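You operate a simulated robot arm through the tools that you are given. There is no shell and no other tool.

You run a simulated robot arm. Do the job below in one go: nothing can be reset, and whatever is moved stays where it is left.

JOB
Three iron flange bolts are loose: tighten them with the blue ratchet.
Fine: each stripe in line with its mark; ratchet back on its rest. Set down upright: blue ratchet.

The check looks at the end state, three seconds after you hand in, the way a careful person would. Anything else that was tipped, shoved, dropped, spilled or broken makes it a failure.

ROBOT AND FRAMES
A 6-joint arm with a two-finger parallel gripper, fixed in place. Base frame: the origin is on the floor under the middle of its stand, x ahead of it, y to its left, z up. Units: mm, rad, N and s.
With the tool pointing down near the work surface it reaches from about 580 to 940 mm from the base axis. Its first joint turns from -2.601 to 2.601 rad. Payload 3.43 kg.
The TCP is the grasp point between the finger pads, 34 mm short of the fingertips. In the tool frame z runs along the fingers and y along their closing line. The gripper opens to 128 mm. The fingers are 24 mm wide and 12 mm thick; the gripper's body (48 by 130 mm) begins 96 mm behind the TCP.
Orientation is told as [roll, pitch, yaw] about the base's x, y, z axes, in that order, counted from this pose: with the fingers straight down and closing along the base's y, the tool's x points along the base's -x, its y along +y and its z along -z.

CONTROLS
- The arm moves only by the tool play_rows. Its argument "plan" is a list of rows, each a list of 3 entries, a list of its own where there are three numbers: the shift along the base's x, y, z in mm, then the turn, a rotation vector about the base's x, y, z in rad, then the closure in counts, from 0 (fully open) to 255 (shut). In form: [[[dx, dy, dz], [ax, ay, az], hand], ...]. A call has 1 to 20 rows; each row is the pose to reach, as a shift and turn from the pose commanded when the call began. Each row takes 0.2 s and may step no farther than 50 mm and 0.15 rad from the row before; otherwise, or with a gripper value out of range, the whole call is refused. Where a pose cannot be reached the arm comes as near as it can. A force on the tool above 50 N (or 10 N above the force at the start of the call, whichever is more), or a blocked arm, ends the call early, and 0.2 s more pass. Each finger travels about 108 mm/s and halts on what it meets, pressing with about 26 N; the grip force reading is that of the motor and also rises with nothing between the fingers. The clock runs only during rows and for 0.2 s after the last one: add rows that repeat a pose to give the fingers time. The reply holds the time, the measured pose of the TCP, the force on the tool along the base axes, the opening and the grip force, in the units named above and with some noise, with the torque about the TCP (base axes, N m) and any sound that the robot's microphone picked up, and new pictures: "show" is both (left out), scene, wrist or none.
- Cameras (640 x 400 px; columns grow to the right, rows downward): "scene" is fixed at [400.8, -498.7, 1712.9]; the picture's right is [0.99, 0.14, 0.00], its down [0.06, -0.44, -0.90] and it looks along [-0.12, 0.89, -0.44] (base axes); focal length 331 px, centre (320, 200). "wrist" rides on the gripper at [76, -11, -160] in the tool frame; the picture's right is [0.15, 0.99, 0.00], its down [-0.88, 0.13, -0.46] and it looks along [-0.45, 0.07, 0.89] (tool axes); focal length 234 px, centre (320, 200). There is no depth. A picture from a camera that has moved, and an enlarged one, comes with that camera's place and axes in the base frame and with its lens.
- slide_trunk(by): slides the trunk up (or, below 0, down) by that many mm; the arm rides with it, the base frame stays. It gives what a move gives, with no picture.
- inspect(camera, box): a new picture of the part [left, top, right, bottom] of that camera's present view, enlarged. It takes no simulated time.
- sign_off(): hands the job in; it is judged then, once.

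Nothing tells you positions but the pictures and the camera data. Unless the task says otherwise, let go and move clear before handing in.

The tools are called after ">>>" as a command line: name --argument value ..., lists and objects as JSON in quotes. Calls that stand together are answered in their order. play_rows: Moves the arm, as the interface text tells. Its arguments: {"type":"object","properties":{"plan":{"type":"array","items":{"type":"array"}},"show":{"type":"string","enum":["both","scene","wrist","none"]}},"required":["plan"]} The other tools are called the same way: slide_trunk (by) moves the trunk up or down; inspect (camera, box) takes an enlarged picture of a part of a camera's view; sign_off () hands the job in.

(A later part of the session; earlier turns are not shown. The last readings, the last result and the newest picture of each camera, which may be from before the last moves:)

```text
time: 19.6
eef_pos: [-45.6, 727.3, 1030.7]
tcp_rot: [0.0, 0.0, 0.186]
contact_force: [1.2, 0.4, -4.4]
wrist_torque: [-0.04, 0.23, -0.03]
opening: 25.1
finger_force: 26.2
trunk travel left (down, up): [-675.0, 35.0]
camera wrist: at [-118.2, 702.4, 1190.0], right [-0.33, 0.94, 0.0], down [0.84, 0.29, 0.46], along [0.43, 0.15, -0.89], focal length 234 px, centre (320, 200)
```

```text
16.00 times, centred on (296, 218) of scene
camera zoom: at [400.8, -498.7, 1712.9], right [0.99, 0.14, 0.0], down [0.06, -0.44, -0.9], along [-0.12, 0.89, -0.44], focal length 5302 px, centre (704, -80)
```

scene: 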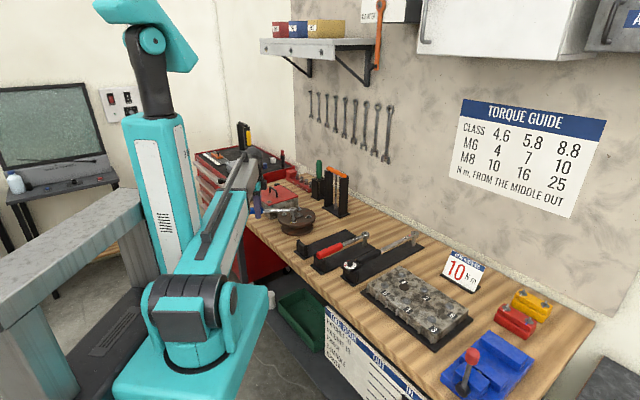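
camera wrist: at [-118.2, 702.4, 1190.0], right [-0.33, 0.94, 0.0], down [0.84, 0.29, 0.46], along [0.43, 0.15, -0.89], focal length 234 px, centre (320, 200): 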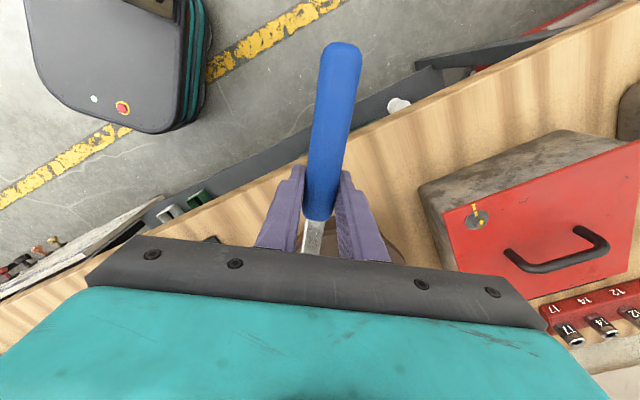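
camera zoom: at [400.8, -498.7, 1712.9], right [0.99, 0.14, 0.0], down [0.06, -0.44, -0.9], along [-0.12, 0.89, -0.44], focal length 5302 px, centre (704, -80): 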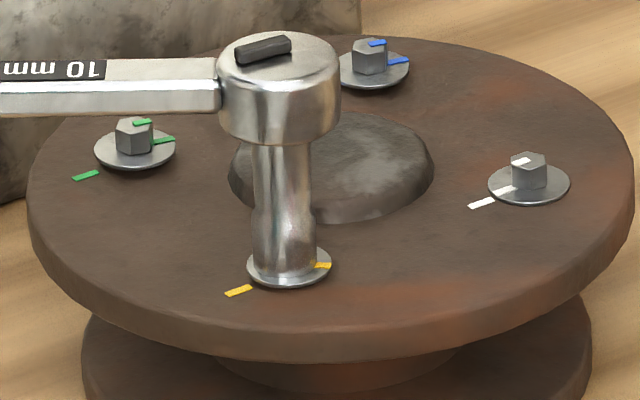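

The yellow bolt has turned about 34° so far. Next is the ratcheting backstroke, and I'll do the first part while watching for clicks and checking that the stripe doesn't go back.

>>> play_rows --plan '[[[4.6, -17.9, 0], [0, 0, 0.12], 255], [[11.2, -35.2, 0], [0, 0, 0.24], 255], [[19.9, -51.5, 0], [0, 0, 0.36], 255], [[30.5, -66.8, 0], [0, 0, 0.48], 255], [[42.8, -80.6, 0], [0, 0, 0.6], 255], [[42.8, -80.6, 0], [0, 0, 0.6], 255]]' --show "none"

>>> inspect --camera "scene" --box '[284, 210, 308, 225]'

```text
time: 21.0
eef_pos: [-2.3, 646.4, 1030.7]
tcp_rot: [0.0, 0.0, 0.788]
contact_force: [-0.9, -0.7, -4.9]
wrist_torque: [-0.13, 0.21, 0.02]
opening: 25.0
finger_force: 26.2
trunk travel left (down, up): [-675.0, 35.0]
```

```text
16.00 times, centred on (296, 218) of scene
camera zoom: at [400.8, -498.7, 1712.9], right [0.99, 0.14, 0.0], down [0.06, -0.44, -0.9], along [-0.12, 0.89, -0.44], focal length 5302 px, centre (704, -80)
```

zoom: 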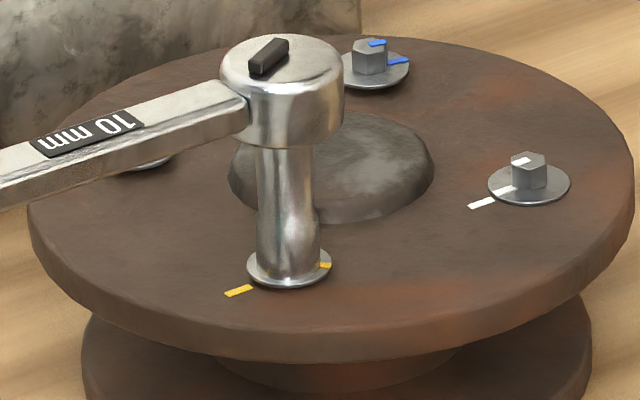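

The stripe stayed put while the handle went back, so the ratchet works. I'll carry on with the backstroke to about ψ=2.35.

>>> play_rows --plan '[[[13.9, -12.3, 0], [0, 0, 0.12], 255], [[29.0, -22.7, 0], [0, 0, 0.24], 255], [[45.5, -31.4, 0], [0, 0, 0.36], 255], [[62.8, -38.0, 0], [0, 0, 0.48], 255], [[80.8, -42.5, 0], [0, 0, 0.6], 255], [[99.1, -44.7, 0], [0, 0, 0.72], 255], [[117.7, -44.8, 0], [0, 0, 0.84], 255], [[136.1, -42.7, 0], [0, 0, 0.96], 255], [[154.1, -38.3, 0], [0, 0, 1.08], 255], [[171.4, -31.9, 0], [0, 0, 1.2], 255], [[187.9, -23.4, 0], [0, 0, 1.32], 255], [[203.2, -13.0, 0], [0, 0, 1.44], 255], [[217.2, -0.8, 0], [0, 0, 1.56], 255], [[217.2, -0.8, 0], [0, 0, 1.56], 255]]' --show "both"

>>> inspect --camera "scene" --box '[276, 200, 324, 230]'

```text
time: 24.0
eef_pos: [215.2, 645.3, 1028.7]
tcp_rot: [0.0, 0.0, 2.35]
contact_force: [-2.6, 2.7, -3.9]
wrist_torque: [-0.03, -0.02, 0.02]
opening: 25.1
finger_force: 26.2
trunk travel left (down, up): [-675.0, 35.0]
camera wrist: at [275.8, 599.7, 1189.7], right [-0.6, -0.8, 0.0], down [-0.71, 0.54, 0.46], along [-0.36, 0.27, -0.89], focal length 234 px, centre (320, 200)
```

scene: 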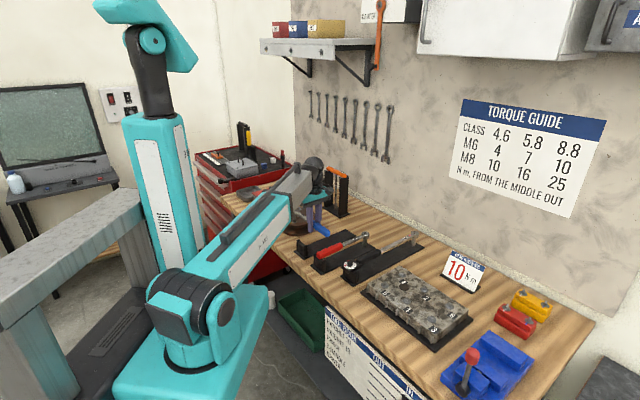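
wrist: 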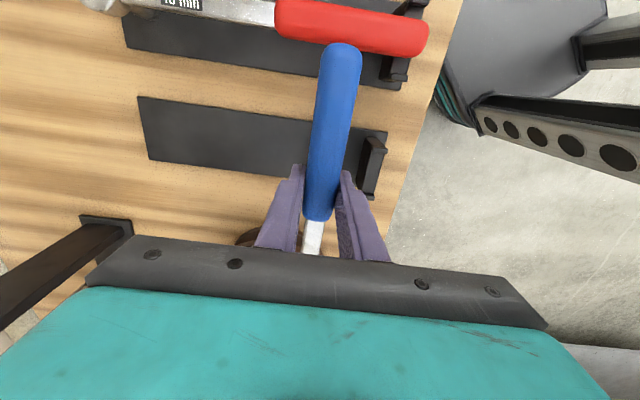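

```text
13.33 times, centred on (300, 215) of scene
camera zoom: at [400.8, -498.7, 1712.9], right [0.99, 0.14, 0.0], down [0.06, -0.44, -0.9], along [-0.12, 0.89, -0.44], focal length 4418 px, centre (587, 0)
```

zoom: 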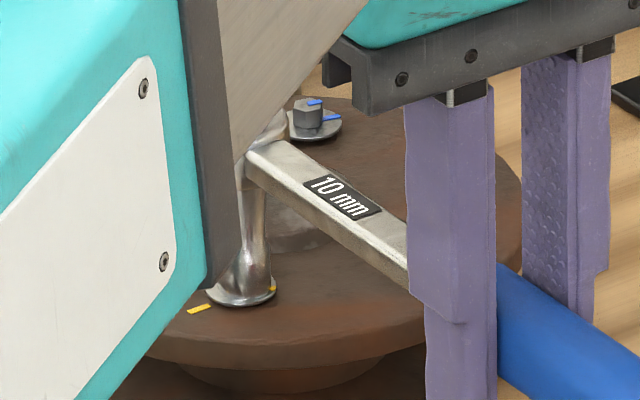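

The wrist reached yaw 2.35 with only small side forces. I'll go back a little further, then drive clockwise in one long stroke and stop at ψ≈0.89 to look.

>>> play_rows --plan '[[[12.4, 13.8, 0], [0, 0, 0.12], 255], [[23.1, 28.9, 0], [0, 0, 0.24], 255], [[14.3, 16.2, 0], [0, 0, 0.14], 255], [[4.3, 4.4, 0], [0, 0, 0.04], 255], [[-6.8, -6.3, 0], [0, 0, -0.06], 255], [[-18.9, -15.8, 0], [0, 0, -0.16], 255], [[-32.0, -24.1, 0], [0, 0, -0.26], 255], [[-45.8, -31.0, 0], [0, 0, -0.36], 255], [[-60.2, -36.6, 0], [0, 0, -0.46], 255], [[-75.1, -40.6, 0], [0, 0, -0.56], 255], [[-90.3, -43.2, 0], [0, 0, -0.66], 255], [[-105.7, -44.2, 0], [0, 0, -0.76], 255], [[-121.1, -43.7, 0], [0, 0, -0.86], 255], [[-136.4, -41.6, 0], [0, 0, -0.96], 255], [[-151.4, -38.1, 0], [0, 0, -1.06], 255], [[-166.0, -33.0, 0], [0, 0, -1.16], 255], [[-180.0, -26.5, 0], [0, 0, -1.26], 255], [[-193.3, -18.7, 0], [0, 0, -1.36], 255], [[-205.7, -9.6, 0], [0, 0, -1.46], 255]]' --show "none"

>>> inspect --camera "scene" --box '[284, 210, 308, 225]'

```text
time: 28.0
eef_pos: [10.4, 634.6, 1030.8]
tcp_rot: [-0.001, 0.0, 0.884]
contact_force: [7.4, -9.0, -1.1]
wrist_torque: [-0.33, -0.53, 0.75]
opening: 25.4
finger_force: 25.9
trunk travel left (down, up): [-675.0, 35.0]
```

```text
16.00 times, centred on (296, 218) of scene
camera zoom: at [400.8, -498.7, 1712.9], right [0.99, 0.14, 0.0], down [0.06, -0.44, -0.9], along [-0.12, 0.89, -0.44], focal length 5302 px, centre (704, -80)
```

zoom: 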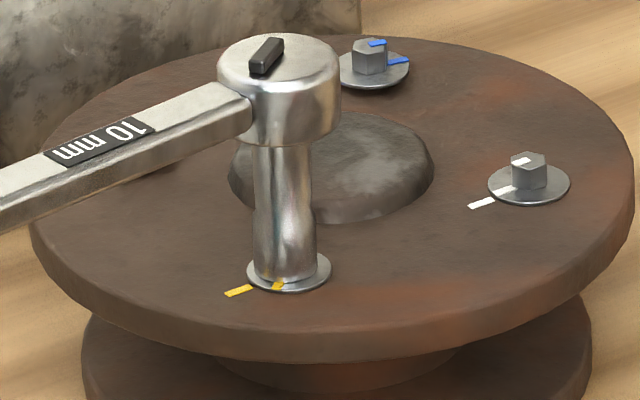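

Resistance is building at about 12 N on the handle, and the yellow stripe is roughly 30° short of its mark. I'll continue in small steps.

>>> play_rows --plan '[[[-5.9, 5.1, 0], [0, 0, -0.05], 255], [[-11.5, 10.4, 0], [0, 0, -0.1], 255], [[-16.8, 16.0, 0], [0, 0, -0.15], 255], [[-21.9, 21.8, 0], [0, 0, -0.2], 255]]' --show "none"

>>> inspect --camera "scene" --box '[284, 210, 308, 225]'

```text
time: 29.0
eef_pos: [-11.0, 656.4, 1028.8]
tcp_rot: [-0.002, 0.002, 0.686]
contact_force: [10.4, -14.6, -2.6]
wrist_torque: [-0.79, -0.63, 0.89]
opening: 25.7
finger_force: 25.9
trunk travel left (down, up): [-675.0, 35.0]
```

```text
16.00 times, centred on (296, 218) of scene
camera zoom: at [400.8, -498.7, 1712.9], right [0.99, 0.14, 0.0], down [0.06, -0.44, -0.9], along [-0.12, 0.89, -0.44], focal length 5302 px, centre (704, -80)
```

zoom: 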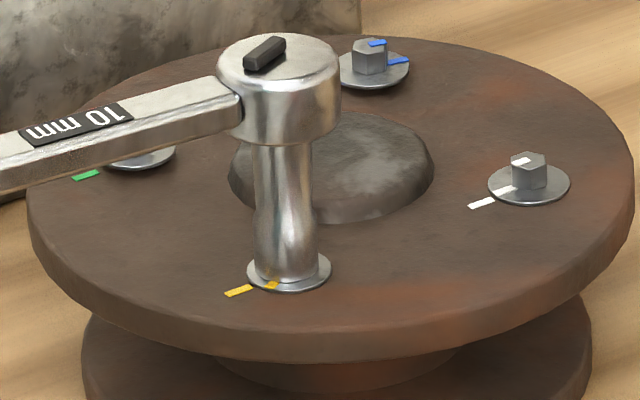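

>>> play_rows --plan '[[[-4.7, 6.1, 0], [0, 0, -0.05], 255], [[-9.2, 12.4, 0], [0, 0, -0.1], 255], [[-13.3, 19.0, 0], [0, 0, -0.15], 255]]' --show "none"

>>> inspect --camera "scene" --box '[284, 210, 308, 225]'

```text
time: 29.8
eef_pos: [-23.6, 675.0, 1031.2]
tcp_rot: [-0.005, 0.004, 0.536]
contact_force: [14.1, -20.4, -5.0]
wrist_torque: [-1.1, -0.31, 0.71]
opening: 27.2
finger_force: 25.6
trunk travel left (down, up): [-675.0, 35.0]
```

```text
16.00 times, centred on (296, 218) of scene
camera zoom: at [400.8, -498.7, 1712.9], right [0.99, 0.14, 0.0], down [0.06, -0.44, -0.9], along [-0.12, 0.89, -0.44], focal length 5302 px, centre (704, -80)
```

zoom: 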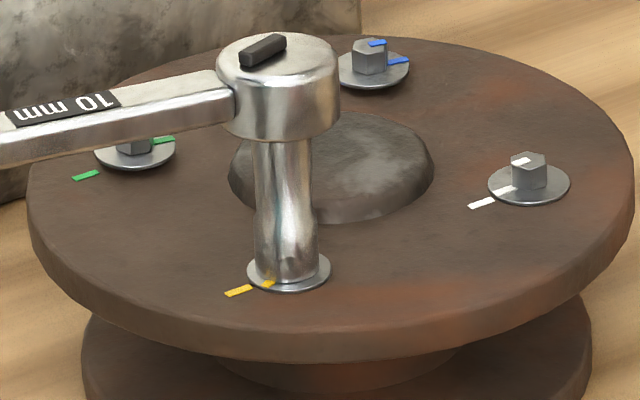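

The force is up to 25 N and the stripe is about 13° short, with the torque climbing steadily. I'll continue in small steps with slightly less wrist twist to keep the handle flush in the pads.

>>> play_rows --plan '[[[-3.8, 6.7, 0], [0, 0, -0.04], 255], [[-7.2, 13.6, 0], [0, 0, -0.085], 255]]' --show "wrist"

>>> inspect --camera "scene" --box '[284, 210, 308, 225]'

>>> inspect --camera "wrist" --box '[240, 150, 400, 250]'

```text
time: 30.4
eef_pos: [-29.3, 686.5, 1030.3]
tcp_rot: [-0.008, 0.003, 0.45]
contact_force: [14.0, -25.4, -5.9]
wrist_torque: [-1.06, -0.14, 0.53]
opening: 27.3
finger_force: 25.6
trunk travel left (down, up): [-675.0, 35.0]
camera wrist: at [-94.4, 644.7, 1191.3], right [-0.56, 0.83, -0.01], down [0.74, 0.5, 0.45], along [0.38, 0.25, -0.89], focal length 234 px, centre (320, 200)
```

wrist: 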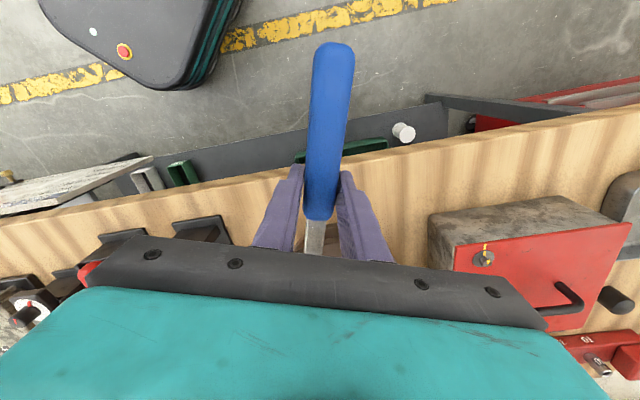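

```text
16.00 times, centred on (296, 218) of scene
camera zoom: at [400.8, -498.7, 1712.9], right [0.99, 0.14, 0.0], down [0.06, -0.44, -0.9], along [-0.12, 0.89, -0.44], focal length 5302 px, centre (704, -80)
```

zoom: 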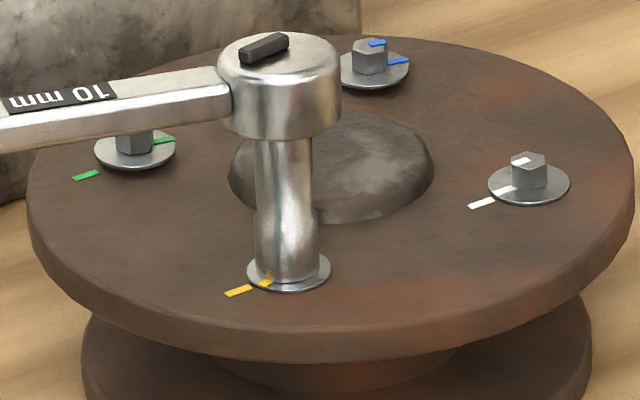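

```text
4.00 times, centred on (320, 200) of wrist
camera zoom: at [-94.4, 644.7, 1191.3], right [-0.56, 0.83, -0.01], down [0.74, 0.5, 0.45], along [0.38, 0.25, -0.89], focal length 937 px, centre (320, 200)
```

zoom: 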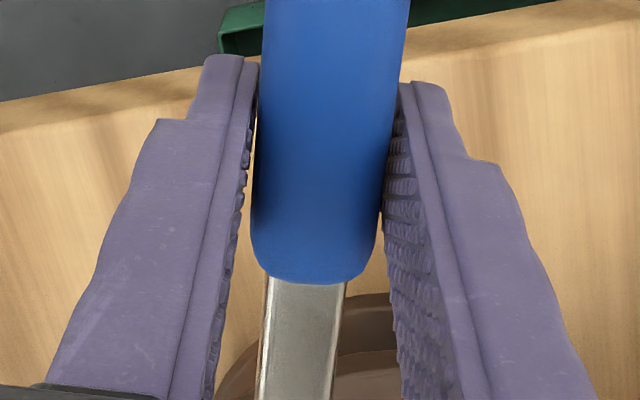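

About 6–9° remain on the yellow bolt and the load is 29 N. One more small step, then I'll look again.

>>> play_rows --plan '[[[-1.6, 3.5, 0], [0, 0, -0.025], 255], [[-3.1, 7.1, 0], [0, 0, -0.05], 255]]' --show "none"

>>> inspect --camera "scene" --box '[284, 210, 308, 225]'

```text
time: 31.0
eef_pos: [-33.0, 694.0, 1031.7]
tcp_rot: [-0.009, 0.004, 0.401]
contact_force: [15.0, -26.0, -6.8]
wrist_torque: [-1.02, -0.06, 0.6]
opening: 27.4
finger_force: 25.7
trunk travel left (down, up): [-675.0, 35.0]
```

```text
16.00 times, centred on (296, 218) of scene
camera zoom: at [400.8, -498.7, 1712.9], right [0.99, 0.14, 0.0], down [0.06, -0.44, -0.9], along [-0.12, 0.89, -0.44], focal length 5302 px, centre (704, -80)
```

zoom: 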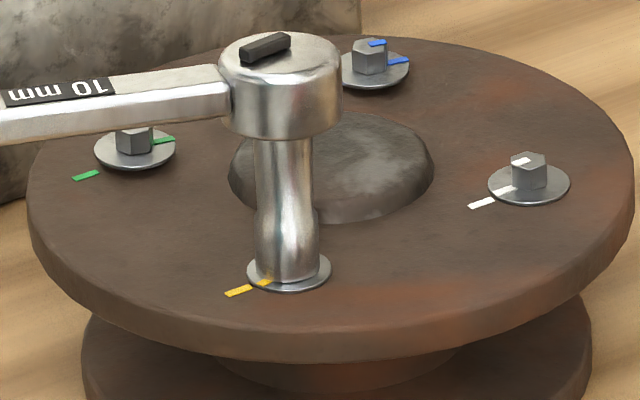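

>>> play_rows --plan '[[[-1.4, 3.6, 0], [0, 0, -0.025], 255], [[-2.7, 7.2, 0], [0, 0, -0.05], 255]]' --show "none"

>>> inspect --camera "scene" --box '[284, 210, 308, 225]'

```text
time: 31.6
eef_pos: [-36.1, 700.4, 1031.8]
tcp_rot: [-0.009, 0.001, 0.352]
contact_force: [16.4, -28.2, -6.8]
wrist_torque: [-0.95, -0.27, 0.65]
opening: 27.4
finger_force: 26.3
trunk travel left (down, up): [-675.0, 35.0]
```

```text
16.00 times, centred on (296, 218) of scene
camera zoom: at [400.8, -498.7, 1712.9], right [0.99, 0.14, 0.0], down [0.06, -0.44, -0.9], along [-0.12, 0.89, -0.44], focal length 5302 px, centre (704, -80)
```

zoom: 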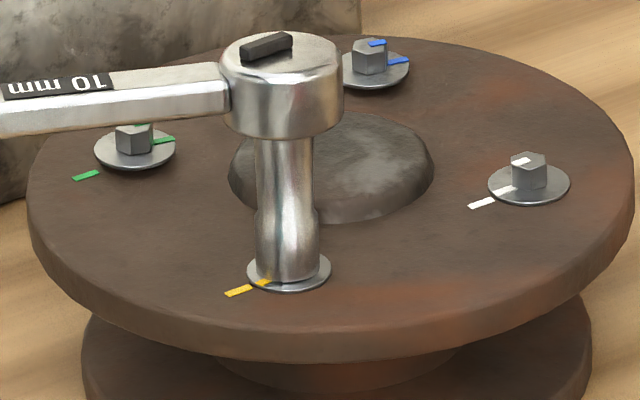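

The load is 33 N and the stripe looks very near its mark. I'll relieve the handle by ratcheting back slightly, lift the socket off and check from above before doing more.

>>> play_rows --plan '[[[2.8, -7.2, 0], [0, 0, 0.04], 255], [[5.8, -14.3, 0], [0, 0, 0.085], 255], [[5.8, -14.3, 0], [0, 0, 0.085], 255]]' --show "none"

>>> inspect --camera "scene" --box '[284, 210, 308, 225]'

```text
time: 32.4
eef_pos: [-34.0, 691.5, 1031.7]
tcp_rot: [0.003, -0.001, 0.44]
contact_force: [3.0, -4.4, -0.6]
wrist_torque: [-0.09, -0.34, 0.48]
opening: 26.2
finger_force: 25.8
trunk travel left (down, up): [-675.0, 35.0]
```

```text
16.00 times, centred on (296, 218) of scene
camera zoom: at [400.8, -498.7, 1712.9], right [0.99, 0.14, 0.0], down [0.06, -0.44, -0.9], along [-0.12, 0.89, -0.44], focal length 5302 px, centre (704, -80)
```

zoom: 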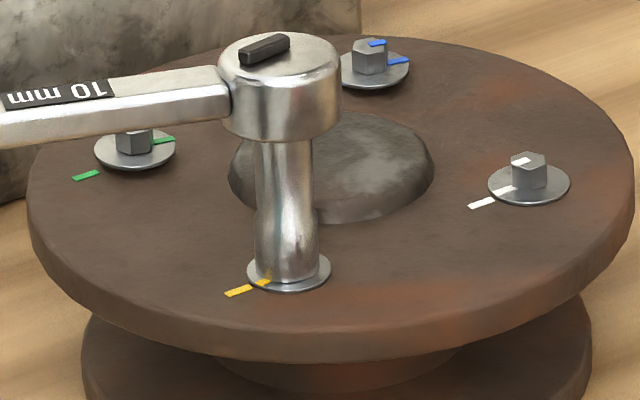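

>>> play_rows --plan '[[[3.5, -6.9, 0], [0, 0, 0.05], 255], [[7.2, -13.6, 0], [0, 0, 0.1], 255], [[7.2, -13.6, 0], [0, 0, 0.1], 255], [[7.2, -13.6, 3], [0, 0, 0.1], 255], [[7.2, -13.6, 6], [0, 0, 0.1], 255], [[7.2, -13.6, 10], [0, 0, 0.1], 255], [[7.2, -13.6, 18], [0, 0, 0.1], 255], [[7.2, -13.6, 30], [0, 0, 0.1], 255], [[7.2, -13.6, 30], [0, 0, 0.1], 255]]' --show "none"

>>> inspect --camera "scene" --box '[284, 210, 308, 225]'

>>> inspect --camera "scene" --box '[250, 185, 330, 235]'

```text
time: 34.4
eef_pos: [-26.4, 677.2, 1061.9]
tcp_rot: [0.0, 0.001, 0.537]
contact_force: [0.7, 0.7, -3.0]
wrist_torque: [-0.13, 0.2, -0.03]
opening: 24.6
finger_force: 26.3
trunk travel left (down, up): [-675.0, 35.0]
```

```text
16.00 times, centred on (296, 218) of scene
camera zoom: at [400.8, -498.7, 1712.9], right [0.99, 0.14, 0.0], down [0.06, -0.44, -0.9], along [-0.12, 0.89, -0.44], focal length 5302 px, centre (704, -80)
```

zoom: 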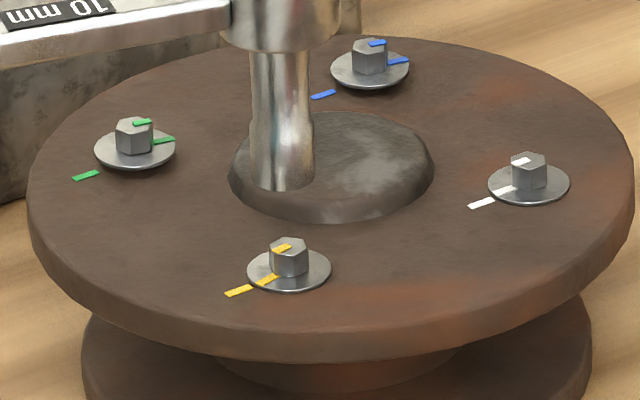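

```text
8.00 times, centred on (290, 210) of scene
camera zoom: at [400.8, -498.7, 1712.9], right [0.99, 0.14, 0.0], down [0.06, -0.44, -0.9], along [-0.12, 0.89, -0.44], focal length 2651 px, centre (560, 120)
```

zoom: 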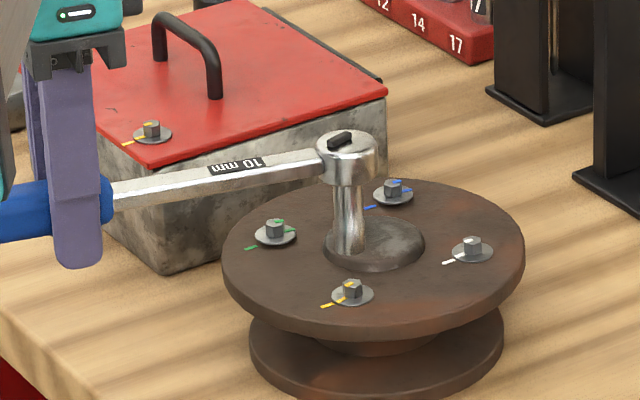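

Yellow is now close to its mark. I'll move to a spot where the wrist camera looks straight down on all four bolts beside the held handle.

>>> play_rows --plan '[[[5, 1, 15], [0, 0, 0], 255], [[25, 5, 32], [0, 0, 0], 255], [[58, 13, 50], [0, 0, 0], 255], [[95, 23, 65], [0, 0, 0], 255], [[132, 33, 69], [0, 0, 0], 255], [[168, 42, 69], [0, 0, 0], 255], [[204, 51, 69], [0, 0, 0], 255], [[232, 59, 69], [0, 0, 0], 255], [[248, 62.8, 69], [0, 0, 0], 255], [[248, 62.8, 69], [0, 0, 0], 255]]' --show "wrist"

```text
time: 36.6
eef_pos: [221.3, 739.5, 1130.8]
tcp_rot: [-0.001, 0.0, 0.538]
contact_force: [0.2, -0.4, -3.5]
wrist_torque: [-0.11, 0.22, 0.01]
opening: 25.1
finger_force: 26.2
trunk travel left (down, up): [-675.0, 35.0]
camera wrist: at [161.5, 690.7, 1289.8], right [-0.63, 0.77, 0.0], down [0.69, 0.56, 0.46], along [0.35, 0.29, -0.89], focal length 234 px, centre (320, 200)
```

wrist: 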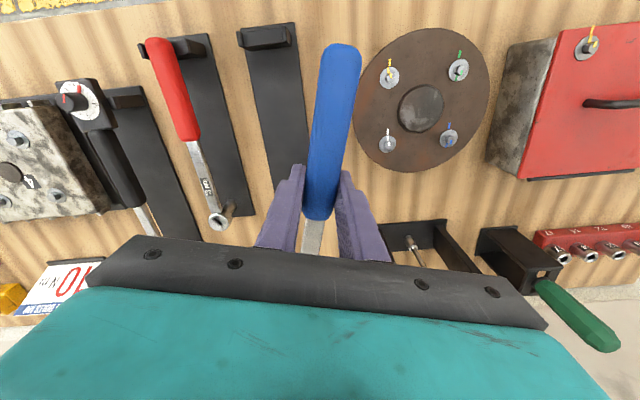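

>>> inspect --camera "wrist" --box '[370, 55, 410, 80]'

>>> inspect --camera "wrist" --box '[368, 120, 408, 145]'

>>> inspect --camera "wrist" --box '[430, 50, 480, 81]'

>>> inspect --camera "wrist" --box '[430, 120, 470, 145]'

```text
16.00 times, centred on (390, 68) of wrist
camera zoom: at [161.5, 690.7, 1289.8], right [-0.63, 0.77, 0.0], down [0.69, 0.56, 0.46], along [0.35, 0.29, -0.89], focal length 3747 px, centre (-800, 2320)
```

zoom: 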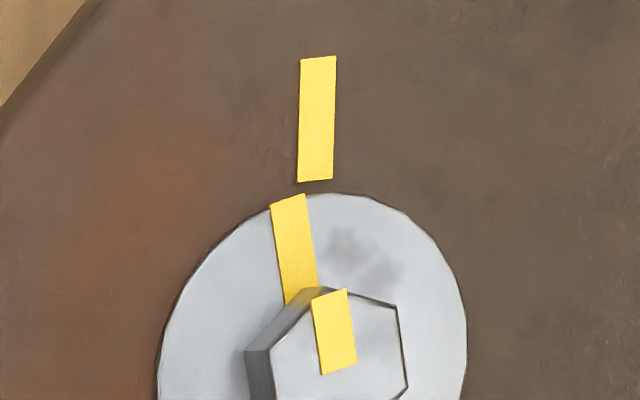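

```text
16.00 times, centred on (388, 132) of wrist
camera zoom: at [161.5, 690.7, 1289.8], right [-0.63, 0.77, 0.0], down [0.69, 0.56, 0.46], along [0.35, 0.29, -0.89], focal length 3747 px, centre (-768, 1280)
```

zoom: 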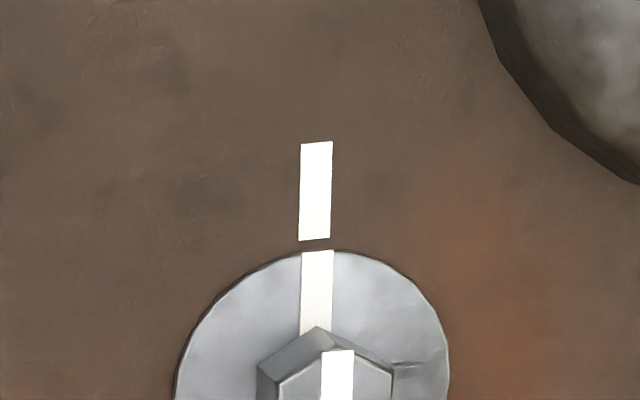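

```text
12.80 times, centred on (455, 66) of wrist
camera zoom: at [161.5, 690.7, 1289.8], right [-0.63, 0.77, 0.0], down [0.69, 0.56, 0.46], along [0.35, 0.29, -0.89], focal length 2997 px, centre (-1408, 1922)
```

zoom: 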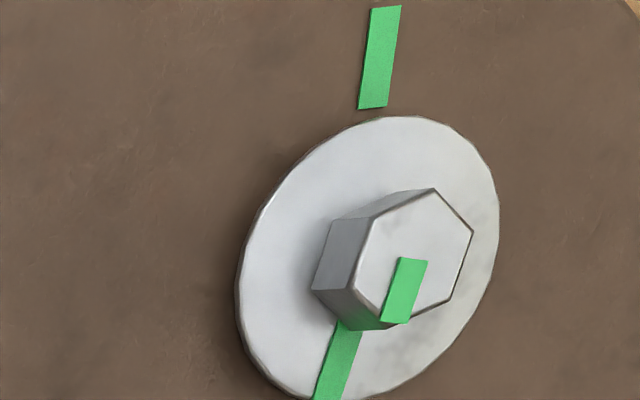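

```text
16.00 times, centred on (450, 132) of wrist
camera zoom: at [161.5, 690.7, 1289.8], right [-0.63, 0.77, 0.0], down [0.69, 0.56, 0.46], along [0.35, 0.29, -0.89], focal length 3747 px, centre (-1760, 1280)
```

zoom: 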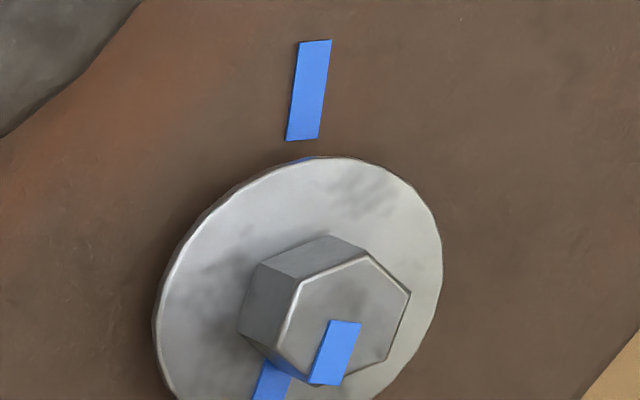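

From above, white is exactly in line and yellow is about 9–10° short. The handle was still winding up elastically. I'll return to the yellow bolt with the same handle angle, so the socket hex matches, and stop just above it to check.

>>> play_rows --plan '[[[-16, -3.8, 0], [0, 0, 0], 255], [[-44, -11.8, 0], [0, 0, 0], 255], [[-80, -20.8, 0], [0, 0, 0], 255], [[-116, -29.8, 0], [0, 0, 0], 255], [[-153, -39.8, -4], [0, 0, 0], 255], [[-190, -49.8, -19], [0, 0, 0], 255], [[-223, -57.8, -37], [0, 0, 0], 255], [[-243, -61.8, -54], [0, 0, 0], 255], [[-248, -62.8, -69], [0, 0, 0], 255], [[-248, -62.8, -80], [0, 0, 0], 255], [[-248, -62.8, -86], [0, 0, 0], 255], [[-248, -62.8, -86], [0, 0, 0], 255]]' --show "none"

>>> inspect --camera "scene" --box '[284, 210, 308, 225]'

```text
time: 39.2
eef_pos: [-26.4, 677.2, 1044.2]
tcp_rot: [0.0, 0.001, 0.537]
contact_force: [0.2, -1.2, -4.0]
wrist_torque: [-0.11, 0.21, 0.04]
opening: 25.1
finger_force: 26.2
trunk travel left (down, up): [-675.0, 35.0]
```

```text
16.00 times, centred on (296, 218) of scene
camera zoom: at [400.8, -498.7, 1712.9], right [0.99, 0.14, 0.0], down [0.06, -0.44, -0.9], along [-0.12, 0.89, -0.44], focal length 5302 px, centre (704, -80)
```

zoom: 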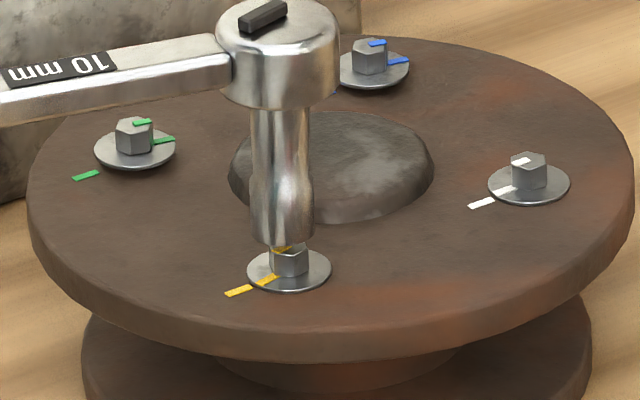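

The socket now sits about 2 mm short of the bolt because the handle slid slightly in the pads. I'll shift by (2.4, 2.0), check and lower.

>>> play_rows --plan '[[[2.4, 2.0, 0], [0, 0, 0], 255], [[2.4, 2.0, -3], [0, 0, 0], 255], [[2.4, 2.0, -5], [0, 0, 0], 255], [[2.4, 2.0, -7], [0, 0, 0], 255], [[2.4, 2.0, -7], [0, 0, 0], 255]]' --show "none"

>>> inspect --camera "scene" --box '[284, 210, 308, 225]'

```text
time: 40.4
eef_pos: [-25.8, 678.1, 1036.9]
tcp_rot: [0.003, 0.0, 0.54]
contact_force: [-10.8, -8.5, 9.3]
wrist_torque: [0.38, -0.78, -0.25]
opening: 24.8
finger_force: 26.2
trunk travel left (down, up): [-675.0, 35.0]
```

```text
16.00 times, centred on (296, 218) of scene
camera zoom: at [400.8, -498.7, 1712.9], right [0.99, 0.14, 0.0], down [0.06, -0.44, -0.9], along [-0.12, 0.89, -0.44], focal length 5302 px, centre (704, -80)
```

zoom: 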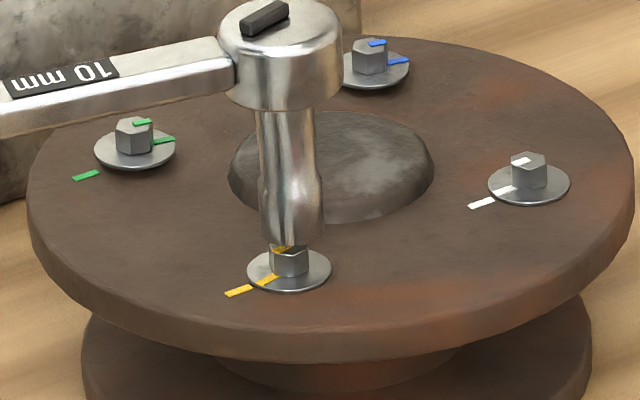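

Contact came earlier than expected, so the head has drooped slightly in the grip. I'll back up a few millimetres and re-measure.

>>> play_rows --plan '[[[0, 0, 4], [0, 0, 0], 255], [[0, 0, 8], [0, 0, 0], 255], [[0, 0, 8], [0, 0, 0], 255]]' --show "none"

>>> inspect --camera "scene" --box '[284, 208, 308, 223]'

>>> inspect --camera "scene" --box '[250, 190, 314, 230]'

```text
time: 41.2
eef_pos: [-23.0, 679.7, 1044.3]
tcp_rot: [0.0, 0.0, 0.539]
contact_force: [0.5, -0.7, -4.5]
wrist_torque: [-0.1, 0.24, -0.02]
opening: 25.0
finger_force: 27.0
trunk travel left (down, up): [-675.0, 35.0]
```

```text
16.00 times, centred on (296, 216) of scene
camera zoom: at [400.8, -498.7, 1712.9], right [0.99, 0.14, 0.0], down [0.06, -0.44, -0.9], along [-0.12, 0.89, -0.44], focal length 5302 px, centre (704, -48)
```

zoom: 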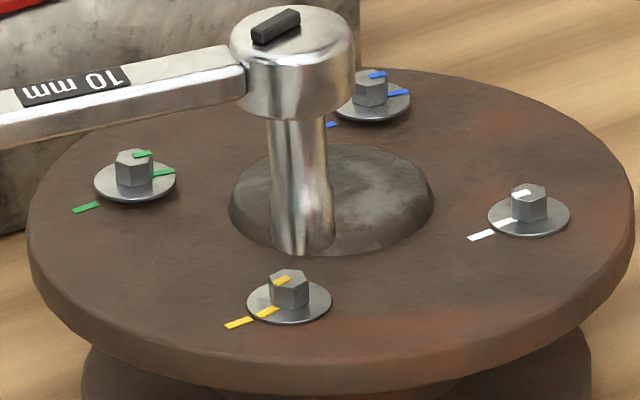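

```text
10.00 times, centred on (282, 210) of scene
camera zoom: at [400.8, -498.7, 1712.9], right [0.99, 0.14, 0.0], down [0.06, -0.44, -0.9], along [-0.12, 0.89, -0.44], focal length 3314 px, centre (700, 100)
```

zoom: 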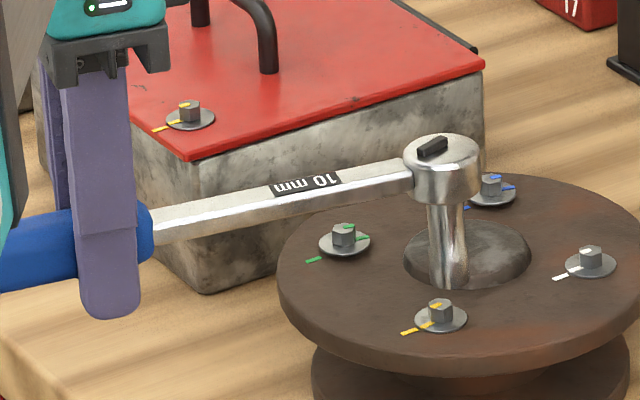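

The contact rotated the head up about 1° in the pads and the socket sits about 5 mm beyond the bolt along the handle. I'll shift back by (-3.1, -3.1), tilt the tool slightly to level the ratchet, and look.

>>> play_rows --plan '[[[-1.5, -1.5, 0], [-0.0044, 0.0073, 0], 255], [[-3.1, -3.1, 0], [-0.0087, 0.0146, 0], 255], [[-3.1, -3.1, 0], [-0.0087, 0.0146, 0], 255]]' --show "none"

>>> inspect --camera "scene" --box '[284, 208, 308, 223]'

```text
time: 42.0
eef_pos: [-27.1, 675.3, 1043.5]
tcp_rot: [0.0, 0.016, 0.538]
contact_force: [1.1, 0.5, -3.9]
wrist_torque: [-0.1, 0.24, 0.01]
opening: 25.1
finger_force: 26.8
trunk travel left (down, up): [-675.0, 35.0]
```

```text
16.00 times, centred on (296, 216) of scene
camera zoom: at [400.8, -498.7, 1712.9], right [0.99, 0.14, 0.0], down [0.06, -0.44, -0.9], along [-0.12, 0.89, -0.44], focal length 5302 px, centre (704, -48)
```

zoom: 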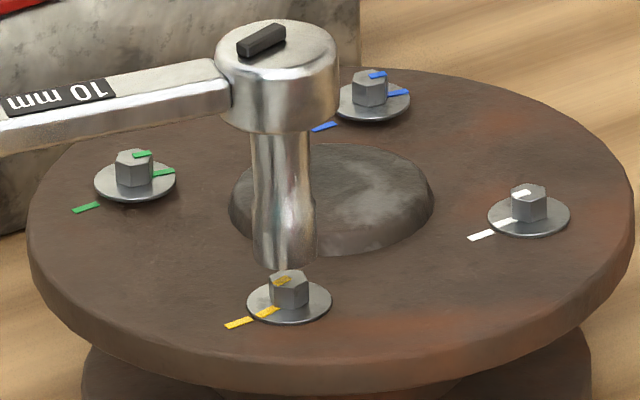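

It's within about 1 mm now. I'll nudge +0.8 in x and lower slowly.

>>> play_rows --plan '[[[0.8, 0.3, -2], [0, 0, 0], 255], [[0.8, 0.3, -4], [0, 0, 0], 255], [[0.8, 0.3, -5.5], [0, 0, 0], 255], [[0.8, 0.3, -7], [0, 0, 0], 255], [[0.8, 0.3, -8], [0, 0, 0], 255]]' --show "none"

>>> inspect --camera "scene" --box '[284, 208, 308, 223]'

```text
time: 43.2
eef_pos: [-26.7, 677.6, 1035.1]
tcp_rot: [0.0, 0.017, 0.539]
contact_force: [0.0, -0.1, -3.9]
wrist_torque: [-0.11, 0.21, -0.03]
opening: 25.1
finger_force: 26.0
trunk travel left (down, up): [-675.0, 35.0]
```

```text
16.00 times, centred on (296, 216) of scene
camera zoom: at [400.8, -498.7, 1712.9], right [0.99, 0.14, 0.0], down [0.06, -0.44, -0.9], along [-0.12, 0.89, -0.44], focal length 5302 px, centre (704, -48)
```

zoom: 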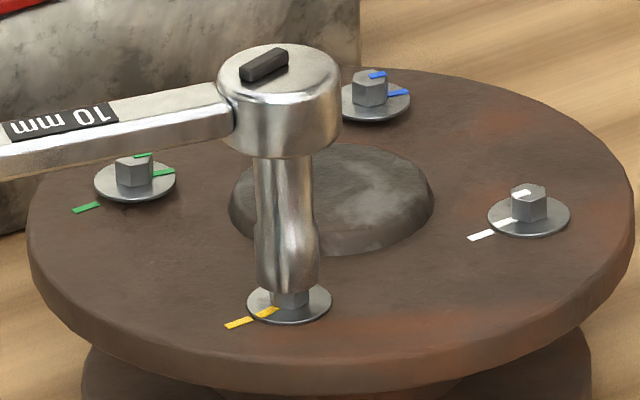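

It's sliding over the hex cleanly. I'll lower the rest of the way.

>>> play_rows --plan '[[[0.3, 0.1, -1.5], [0, 0, 0], 255], [[0.3, 0.1, -3], [0, 0, 0], 255], [[0.3, 0.1, -4.5], [0, 0, 0], 255], [[0.3, 0.1, -5.5], [0, 0, 0], 255], [[0.3, 0.1, -5.5], [0, 0, 0], 255]]' --show "none"

>>> inspect --camera "scene" --box '[284, 208, 308, 223]'

```text
time: 44.4
eef_pos: [-25.7, 676.4, 1031.1]
tcp_rot: [0.0, 0.017, 0.537]
contact_force: [0.2, 0.3, -4.5]
wrist_torque: [-0.15, 0.24, 0.01]
opening: 25.0
finger_force: 25.9
trunk travel left (down, up): [-675.0, 35.0]
```

```text
16.00 times, centred on (296, 216) of scene
camera zoom: at [400.8, -498.7, 1712.9], right [0.99, 0.14, 0.0], down [0.06, -0.44, -0.9], along [-0.12, 0.89, -0.44], focal length 5302 px, centre (704, -48)
```

zoom: 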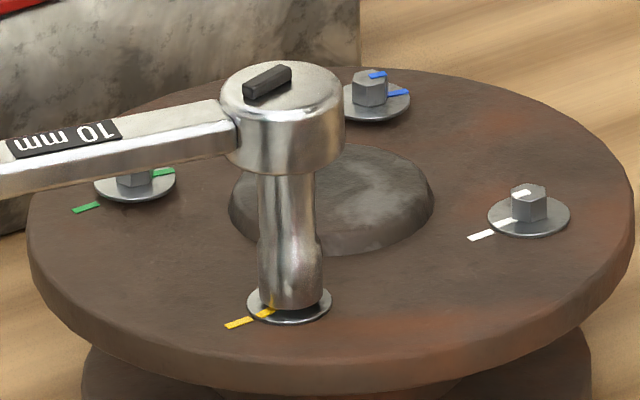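

The socket is seated again. I'll drive clockwise through the slack and into the load.

>>> play_rows --plan '[[[-4.2, 7.4, 0], [0, 0, -0.055], 255], [[-7.6, 14.3, 0], [0, 0, -0.105], 255], [[-10.7, 21.4, 0], [0, 0, -0.155], 255], [[-13.4, 28.6, 0], [0, 0, -0.205], 255], [[-15.8, 36.0, 0], [0, 0, -0.255], 255]]' --show "none"

>>> inspect --camera "scene" --box '[284, 208, 308, 223]'

```text
time: 45.6
eef_pos: [-39.2, 707.1, 1033.5]
tcp_rot: [-0.011, 0.019, 0.28]
contact_force: [18.3, -33.1, -6.1]
wrist_torque: [-0.99, -0.13, 0.67]
opening: 28.3
finger_force: 25.8
trunk travel left (down, up): [-675.0, 35.0]
```

```text
16.00 times, centred on (296, 216) of scene
camera zoom: at [400.8, -498.7, 1712.9], right [0.99, 0.14, 0.0], down [0.06, -0.44, -0.9], along [-0.12, 0.89, -0.44], focal length 5302 px, centre (704, -48)
```

zoom: 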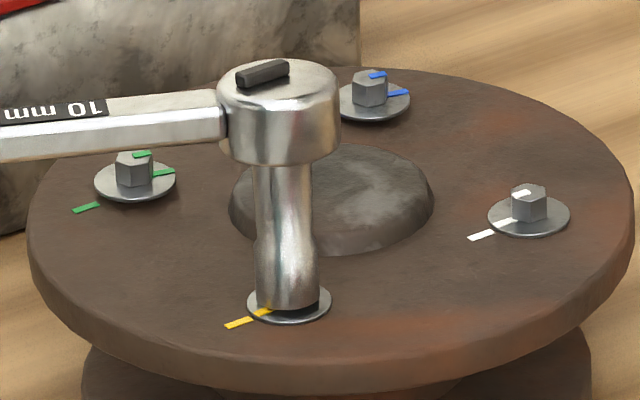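

The load is 38 N with only about 4° left. I'll take one more small step with slight downward pressure.

>>> play_rows --plan '[[[-0.8, 3.0, -0.5], [0, 0, -0.02], 255], [[-1.6, 5.9, -0.8], [0, 0, -0.04], 255]]' --show "none"

>>> inspect --camera "scene" --box '[284, 208, 308, 223]'

```text
time: 46.2
eef_pos: [-41.2, 713.8, 1031.7]
tcp_rot: [-0.011, 0.019, 0.238]
contact_force: [18.9, -32.7, -1.8]
wrist_torque: [-0.69, -0.85, 0.92]
opening: 28.8
finger_force: 25.6
trunk travel left (down, up): [-675.0, 35.0]
```

```text
16.00 times, centred on (296, 216) of scene
camera zoom: at [400.8, -498.7, 1712.9], right [0.99, 0.14, 0.0], down [0.06, -0.44, -0.9], along [-0.12, 0.89, -0.44], focal length 5302 px, centre (704, -48)
```

zoom: 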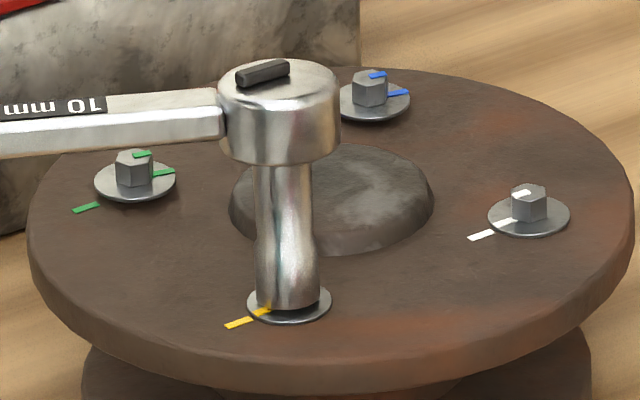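

>>> play_rows --plan '[[[-1.0, 4.4, -0.2], [0, 0, -0.03], 255]]' --show "none"

>>> inspect --camera "scene" --box '[284, 208, 308, 223]'

```text
time: 46.6
eef_pos: [-41.3, 716.4, 1030.6]
tcp_rot: [-0.011, 0.019, 0.212]
contact_force: [19.3, -33.7, -3.4]
wrist_torque: [-0.8, -0.77, 1.01]
opening: 28.8
finger_force: 26.4
trunk travel left (down, up): [-675.0, 35.0]
```

```text
16.00 times, centred on (296, 216) of scene
camera zoom: at [400.8, -498.7, 1712.9], right [0.99, 0.14, 0.0], down [0.06, -0.44, -0.9], along [-0.12, 0.89, -0.44], focal length 5302 px, centre (704, -48)
```

zoom: 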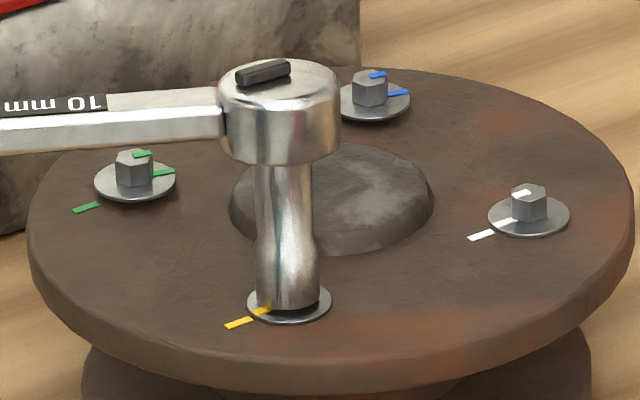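

The torque is about 7 N·m and the stripe looks in line. I'll relieve the handle, lift off and go to the overhead viewing spot to verify.

>>> play_rows --plan '[[[2.5, -8.8, 0.5], [0, 0, 0.06], 255], [[5.0, -17.7, 0.8], [0, 0, 0.12], 255], [[10.8, -32.0, 1], [0, 0, 0.22], 255], [[18.2, -46.0, 1], [0, 0, 0.325], 255], [[18.2, -46.0, 1], [0, 0, 0.325], 255], [[18.2, -46.0, 4], [0, 0, 0.325], 255], [[18.2, -46.0, 8], [0, 0, 0.325], 255], [[18.2, -46.0, 13], [0, 0, 0.325], 255], [[18.2, -46.0, 20], [0, 0, 0.325], 255], [[18.2, -46.0, 30], [0, 0, 0.325], 255], [[18.2, -46.0, 30], [0, 0, 0.325], 255]]' --show "none"

>>> inspect --camera "scene" --box '[284, 208, 308, 223]'

```text
time: 49.0
eef_pos: [-26.6, 677.7, 1060.4]
tcp_rot: [0.001, 0.018, 0.538]
contact_force: [0.1, -0.1, -4.6]
wrist_torque: [-0.15, 0.21, -0.04]
opening: 24.7
finger_force: 25.6
trunk travel left (down, up): [-675.0, 35.0]
```

```text
16.00 times, centred on (296, 216) of scene
camera zoom: at [400.8, -498.7, 1712.9], right [0.99, 0.14, 0.0], down [0.06, -0.44, -0.9], along [-0.12, 0.89, -0.44], focal length 5302 px, centre (704, -48)
```

zoom: 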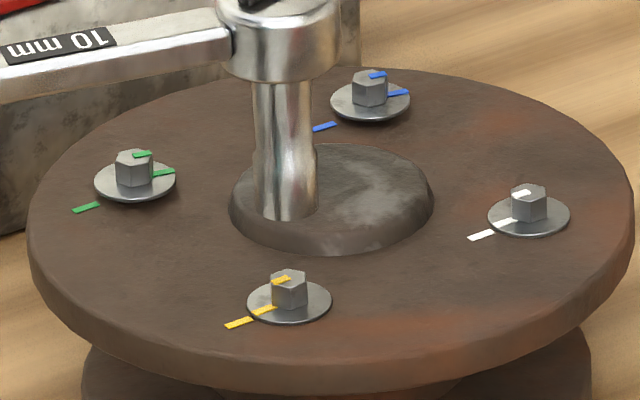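

Yellow now looks collinear, like white. I'll verify from above.

>>> play_rows --plan '[[[5, 1, 15], [0, 0, 0], 255], [[25, 5, 32], [0, 0, 0], 255], [[58, 13, 50], [0, 0, 0], 255], [[95, 23, 65], [0, 0, 0], 255], [[132, 33, 69], [0, 0, 0], 255], [[168, 42, 69], [0, 0, 0], 255], [[204, 51, 69], [0, 0, 0], 255], [[232, 59, 69], [0, 0, 0], 255], [[248, 62.8, 69], [0, 0, 0], 255], [[248, 62.8, 69], [0, 0, 0], 255]]' --show "wrist"

>>> inspect --camera "wrist" --box '[370, 55, 410, 80]'

>>> inspect --camera "wrist" --box '[340, 20, 500, 120]'

```text
time: 51.2
eef_pos: [222.5, 739.7, 1128.8]
tcp_rot: [0.0, 0.016, 0.537]
contact_force: [0.1, 0.2, -4.4]
wrist_torque: [-0.15, 0.23, 0.0]
opening: 24.6
finger_force: 25.8
trunk travel left (down, up): [-675.0, 35.0]
camera wrist: at [165.0, 693.3, 1289.4], right [-0.63, 0.77, 0.0], down [0.7, 0.57, 0.44], along [0.34, 0.28, -0.9], focal length 234 px, centre (320, 200)
```

wrist: 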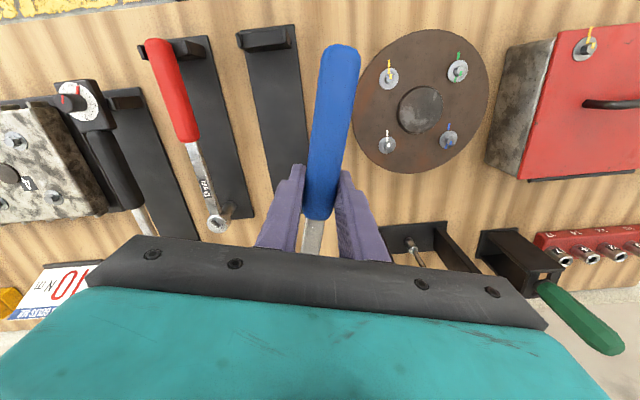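

```text
16.00 times, centred on (390, 68) of wrist
camera zoom: at [165.0, 693.3, 1289.4], right [-0.63, 0.77, 0.0], down [0.7, 0.57, 0.44], along [0.34, 0.28, -0.9], focal length 3747 px, centre (-800, 2320)
```

zoom: 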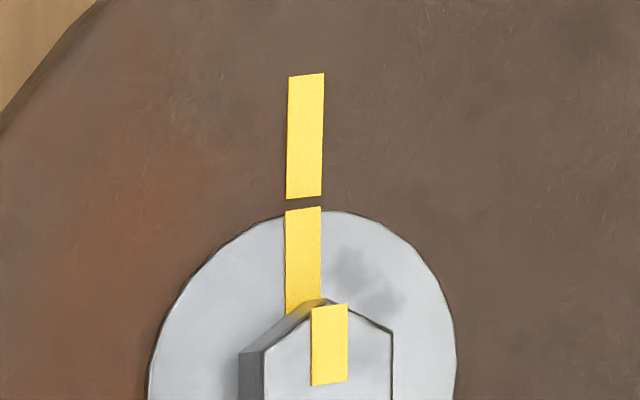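

```text
4.00 times, centred on (420, 70) of wrist
camera zoom: at [165.0, 693.3, 1289.4], right [-0.63, 0.77, 0.0], down [0.7, 0.57, 0.44], along [0.34, 0.28, -0.9], focal length 937 px, centre (-80, 720)
```

zoom: 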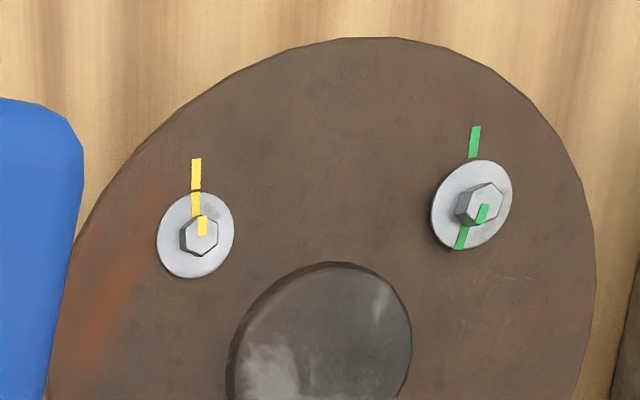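

Yellow is dead in line with its mark, at about 7 N·m. Next is green, at about (48.5, 812.4) in command coordinates. I'll approach with the handle at ψ≈1.345 rad so the socket hex phase matches that bolt.

>>> play_rows --plan '[[[-20, -7, 0], [0, 0, 0.08], 255], [[-46, -17, 0], [0, 0, 0.18], 255], [[-74, -27, -5], [0, 0, 0.28], 255], [[-102, -37, -12], [0, 0, 0.39], 255], [[-130, -47, -20], [0, 0, 0.5], 255], [[-158, -57, -30], [0, 0, 0.61], 255], [[-186, -68, -42], [0, 0, 0.71], 255], [[-202, -74, -50], [0, 0, 0.78], 255], [[-208, -76, -55], [0, 0, 0.808], 255], [[-208, -76, -55], [0, 0, 0.808], 255]]' --show "scene"

>>> inspect --camera "scene" --box '[274, 200, 298, 215]'

```text
time: 53.4
eef_pos: [15.0, 665.4, 1071.1]
tcp_rot: [-0.002, 0.017, 1.345]
contact_force: [0.5, 0.1, -4.6]
wrist_torque: [-0.27, 0.03, 0.03]
opening: 24.8
finger_force: 26.2
trunk travel left (down, up): [-675.0, 35.0]
```

scene: 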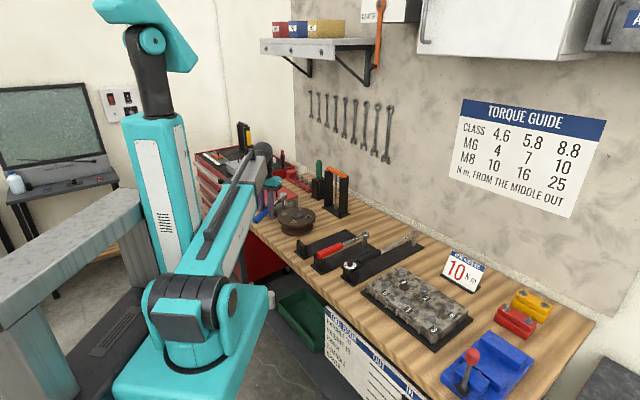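

```text
16.00 times, centred on (286, 208) of scene
camera zoom: at [400.8, -498.7, 1712.9], right [0.99, 0.14, 0.0], down [0.06, -0.44, -0.9], along [-0.12, 0.89, -0.44], focal length 5302 px, centre (864, 80)
```

zoom: 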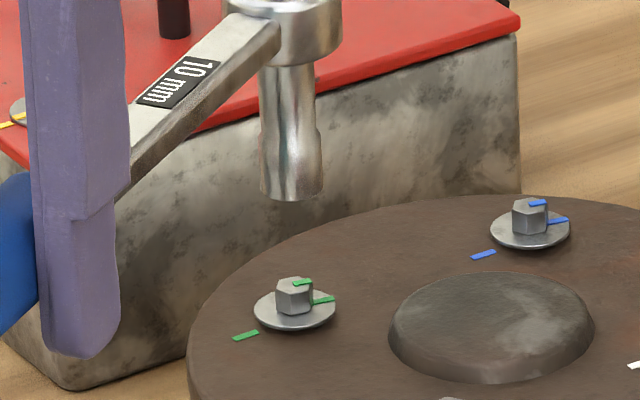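

The socket is nearly over green, within about 1 mm sideways. I'll lower to a few millimetres above it and look again.

>>> play_rows --plan '[[[-0.5, -0.3, -10], [0, 0, 0], 255], [[-0.6, -0.4, -20], [0, 0, 0], 255], [[-0.6, -0.4, -27], [0, 0, 0], 255], [[-0.6, -0.4, -30], [0, 0, 0], 255], [[-0.6, -0.4, -30], [0, 0, 0], 255]]' --show "none"

>>> inspect --camera "scene" --box '[274, 204, 298, 219]'

```text
time: 54.6
eef_pos: [14.1, 663.7, 1042.6]
tcp_rot: [0.002, 0.016, 1.347]
contact_force: [0.1, -0.1, -3.5]
wrist_torque: [-0.23, 0.04, -0.02]
opening: 24.6
finger_force: 25.4
trunk travel left (down, up): [-675.0, 35.0]
```

```text
16.00 times, centred on (286, 212) of scene
camera zoom: at [400.8, -498.7, 1712.9], right [0.99, 0.14, 0.0], down [0.06, -0.44, -0.9], along [-0.12, 0.89, -0.44], focal length 5302 px, centre (864, 16)
```

zoom: 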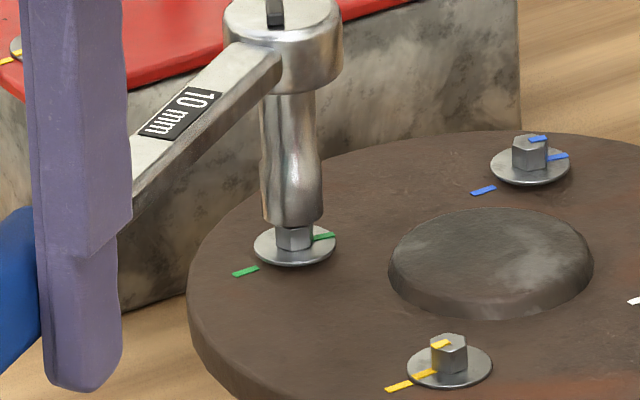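

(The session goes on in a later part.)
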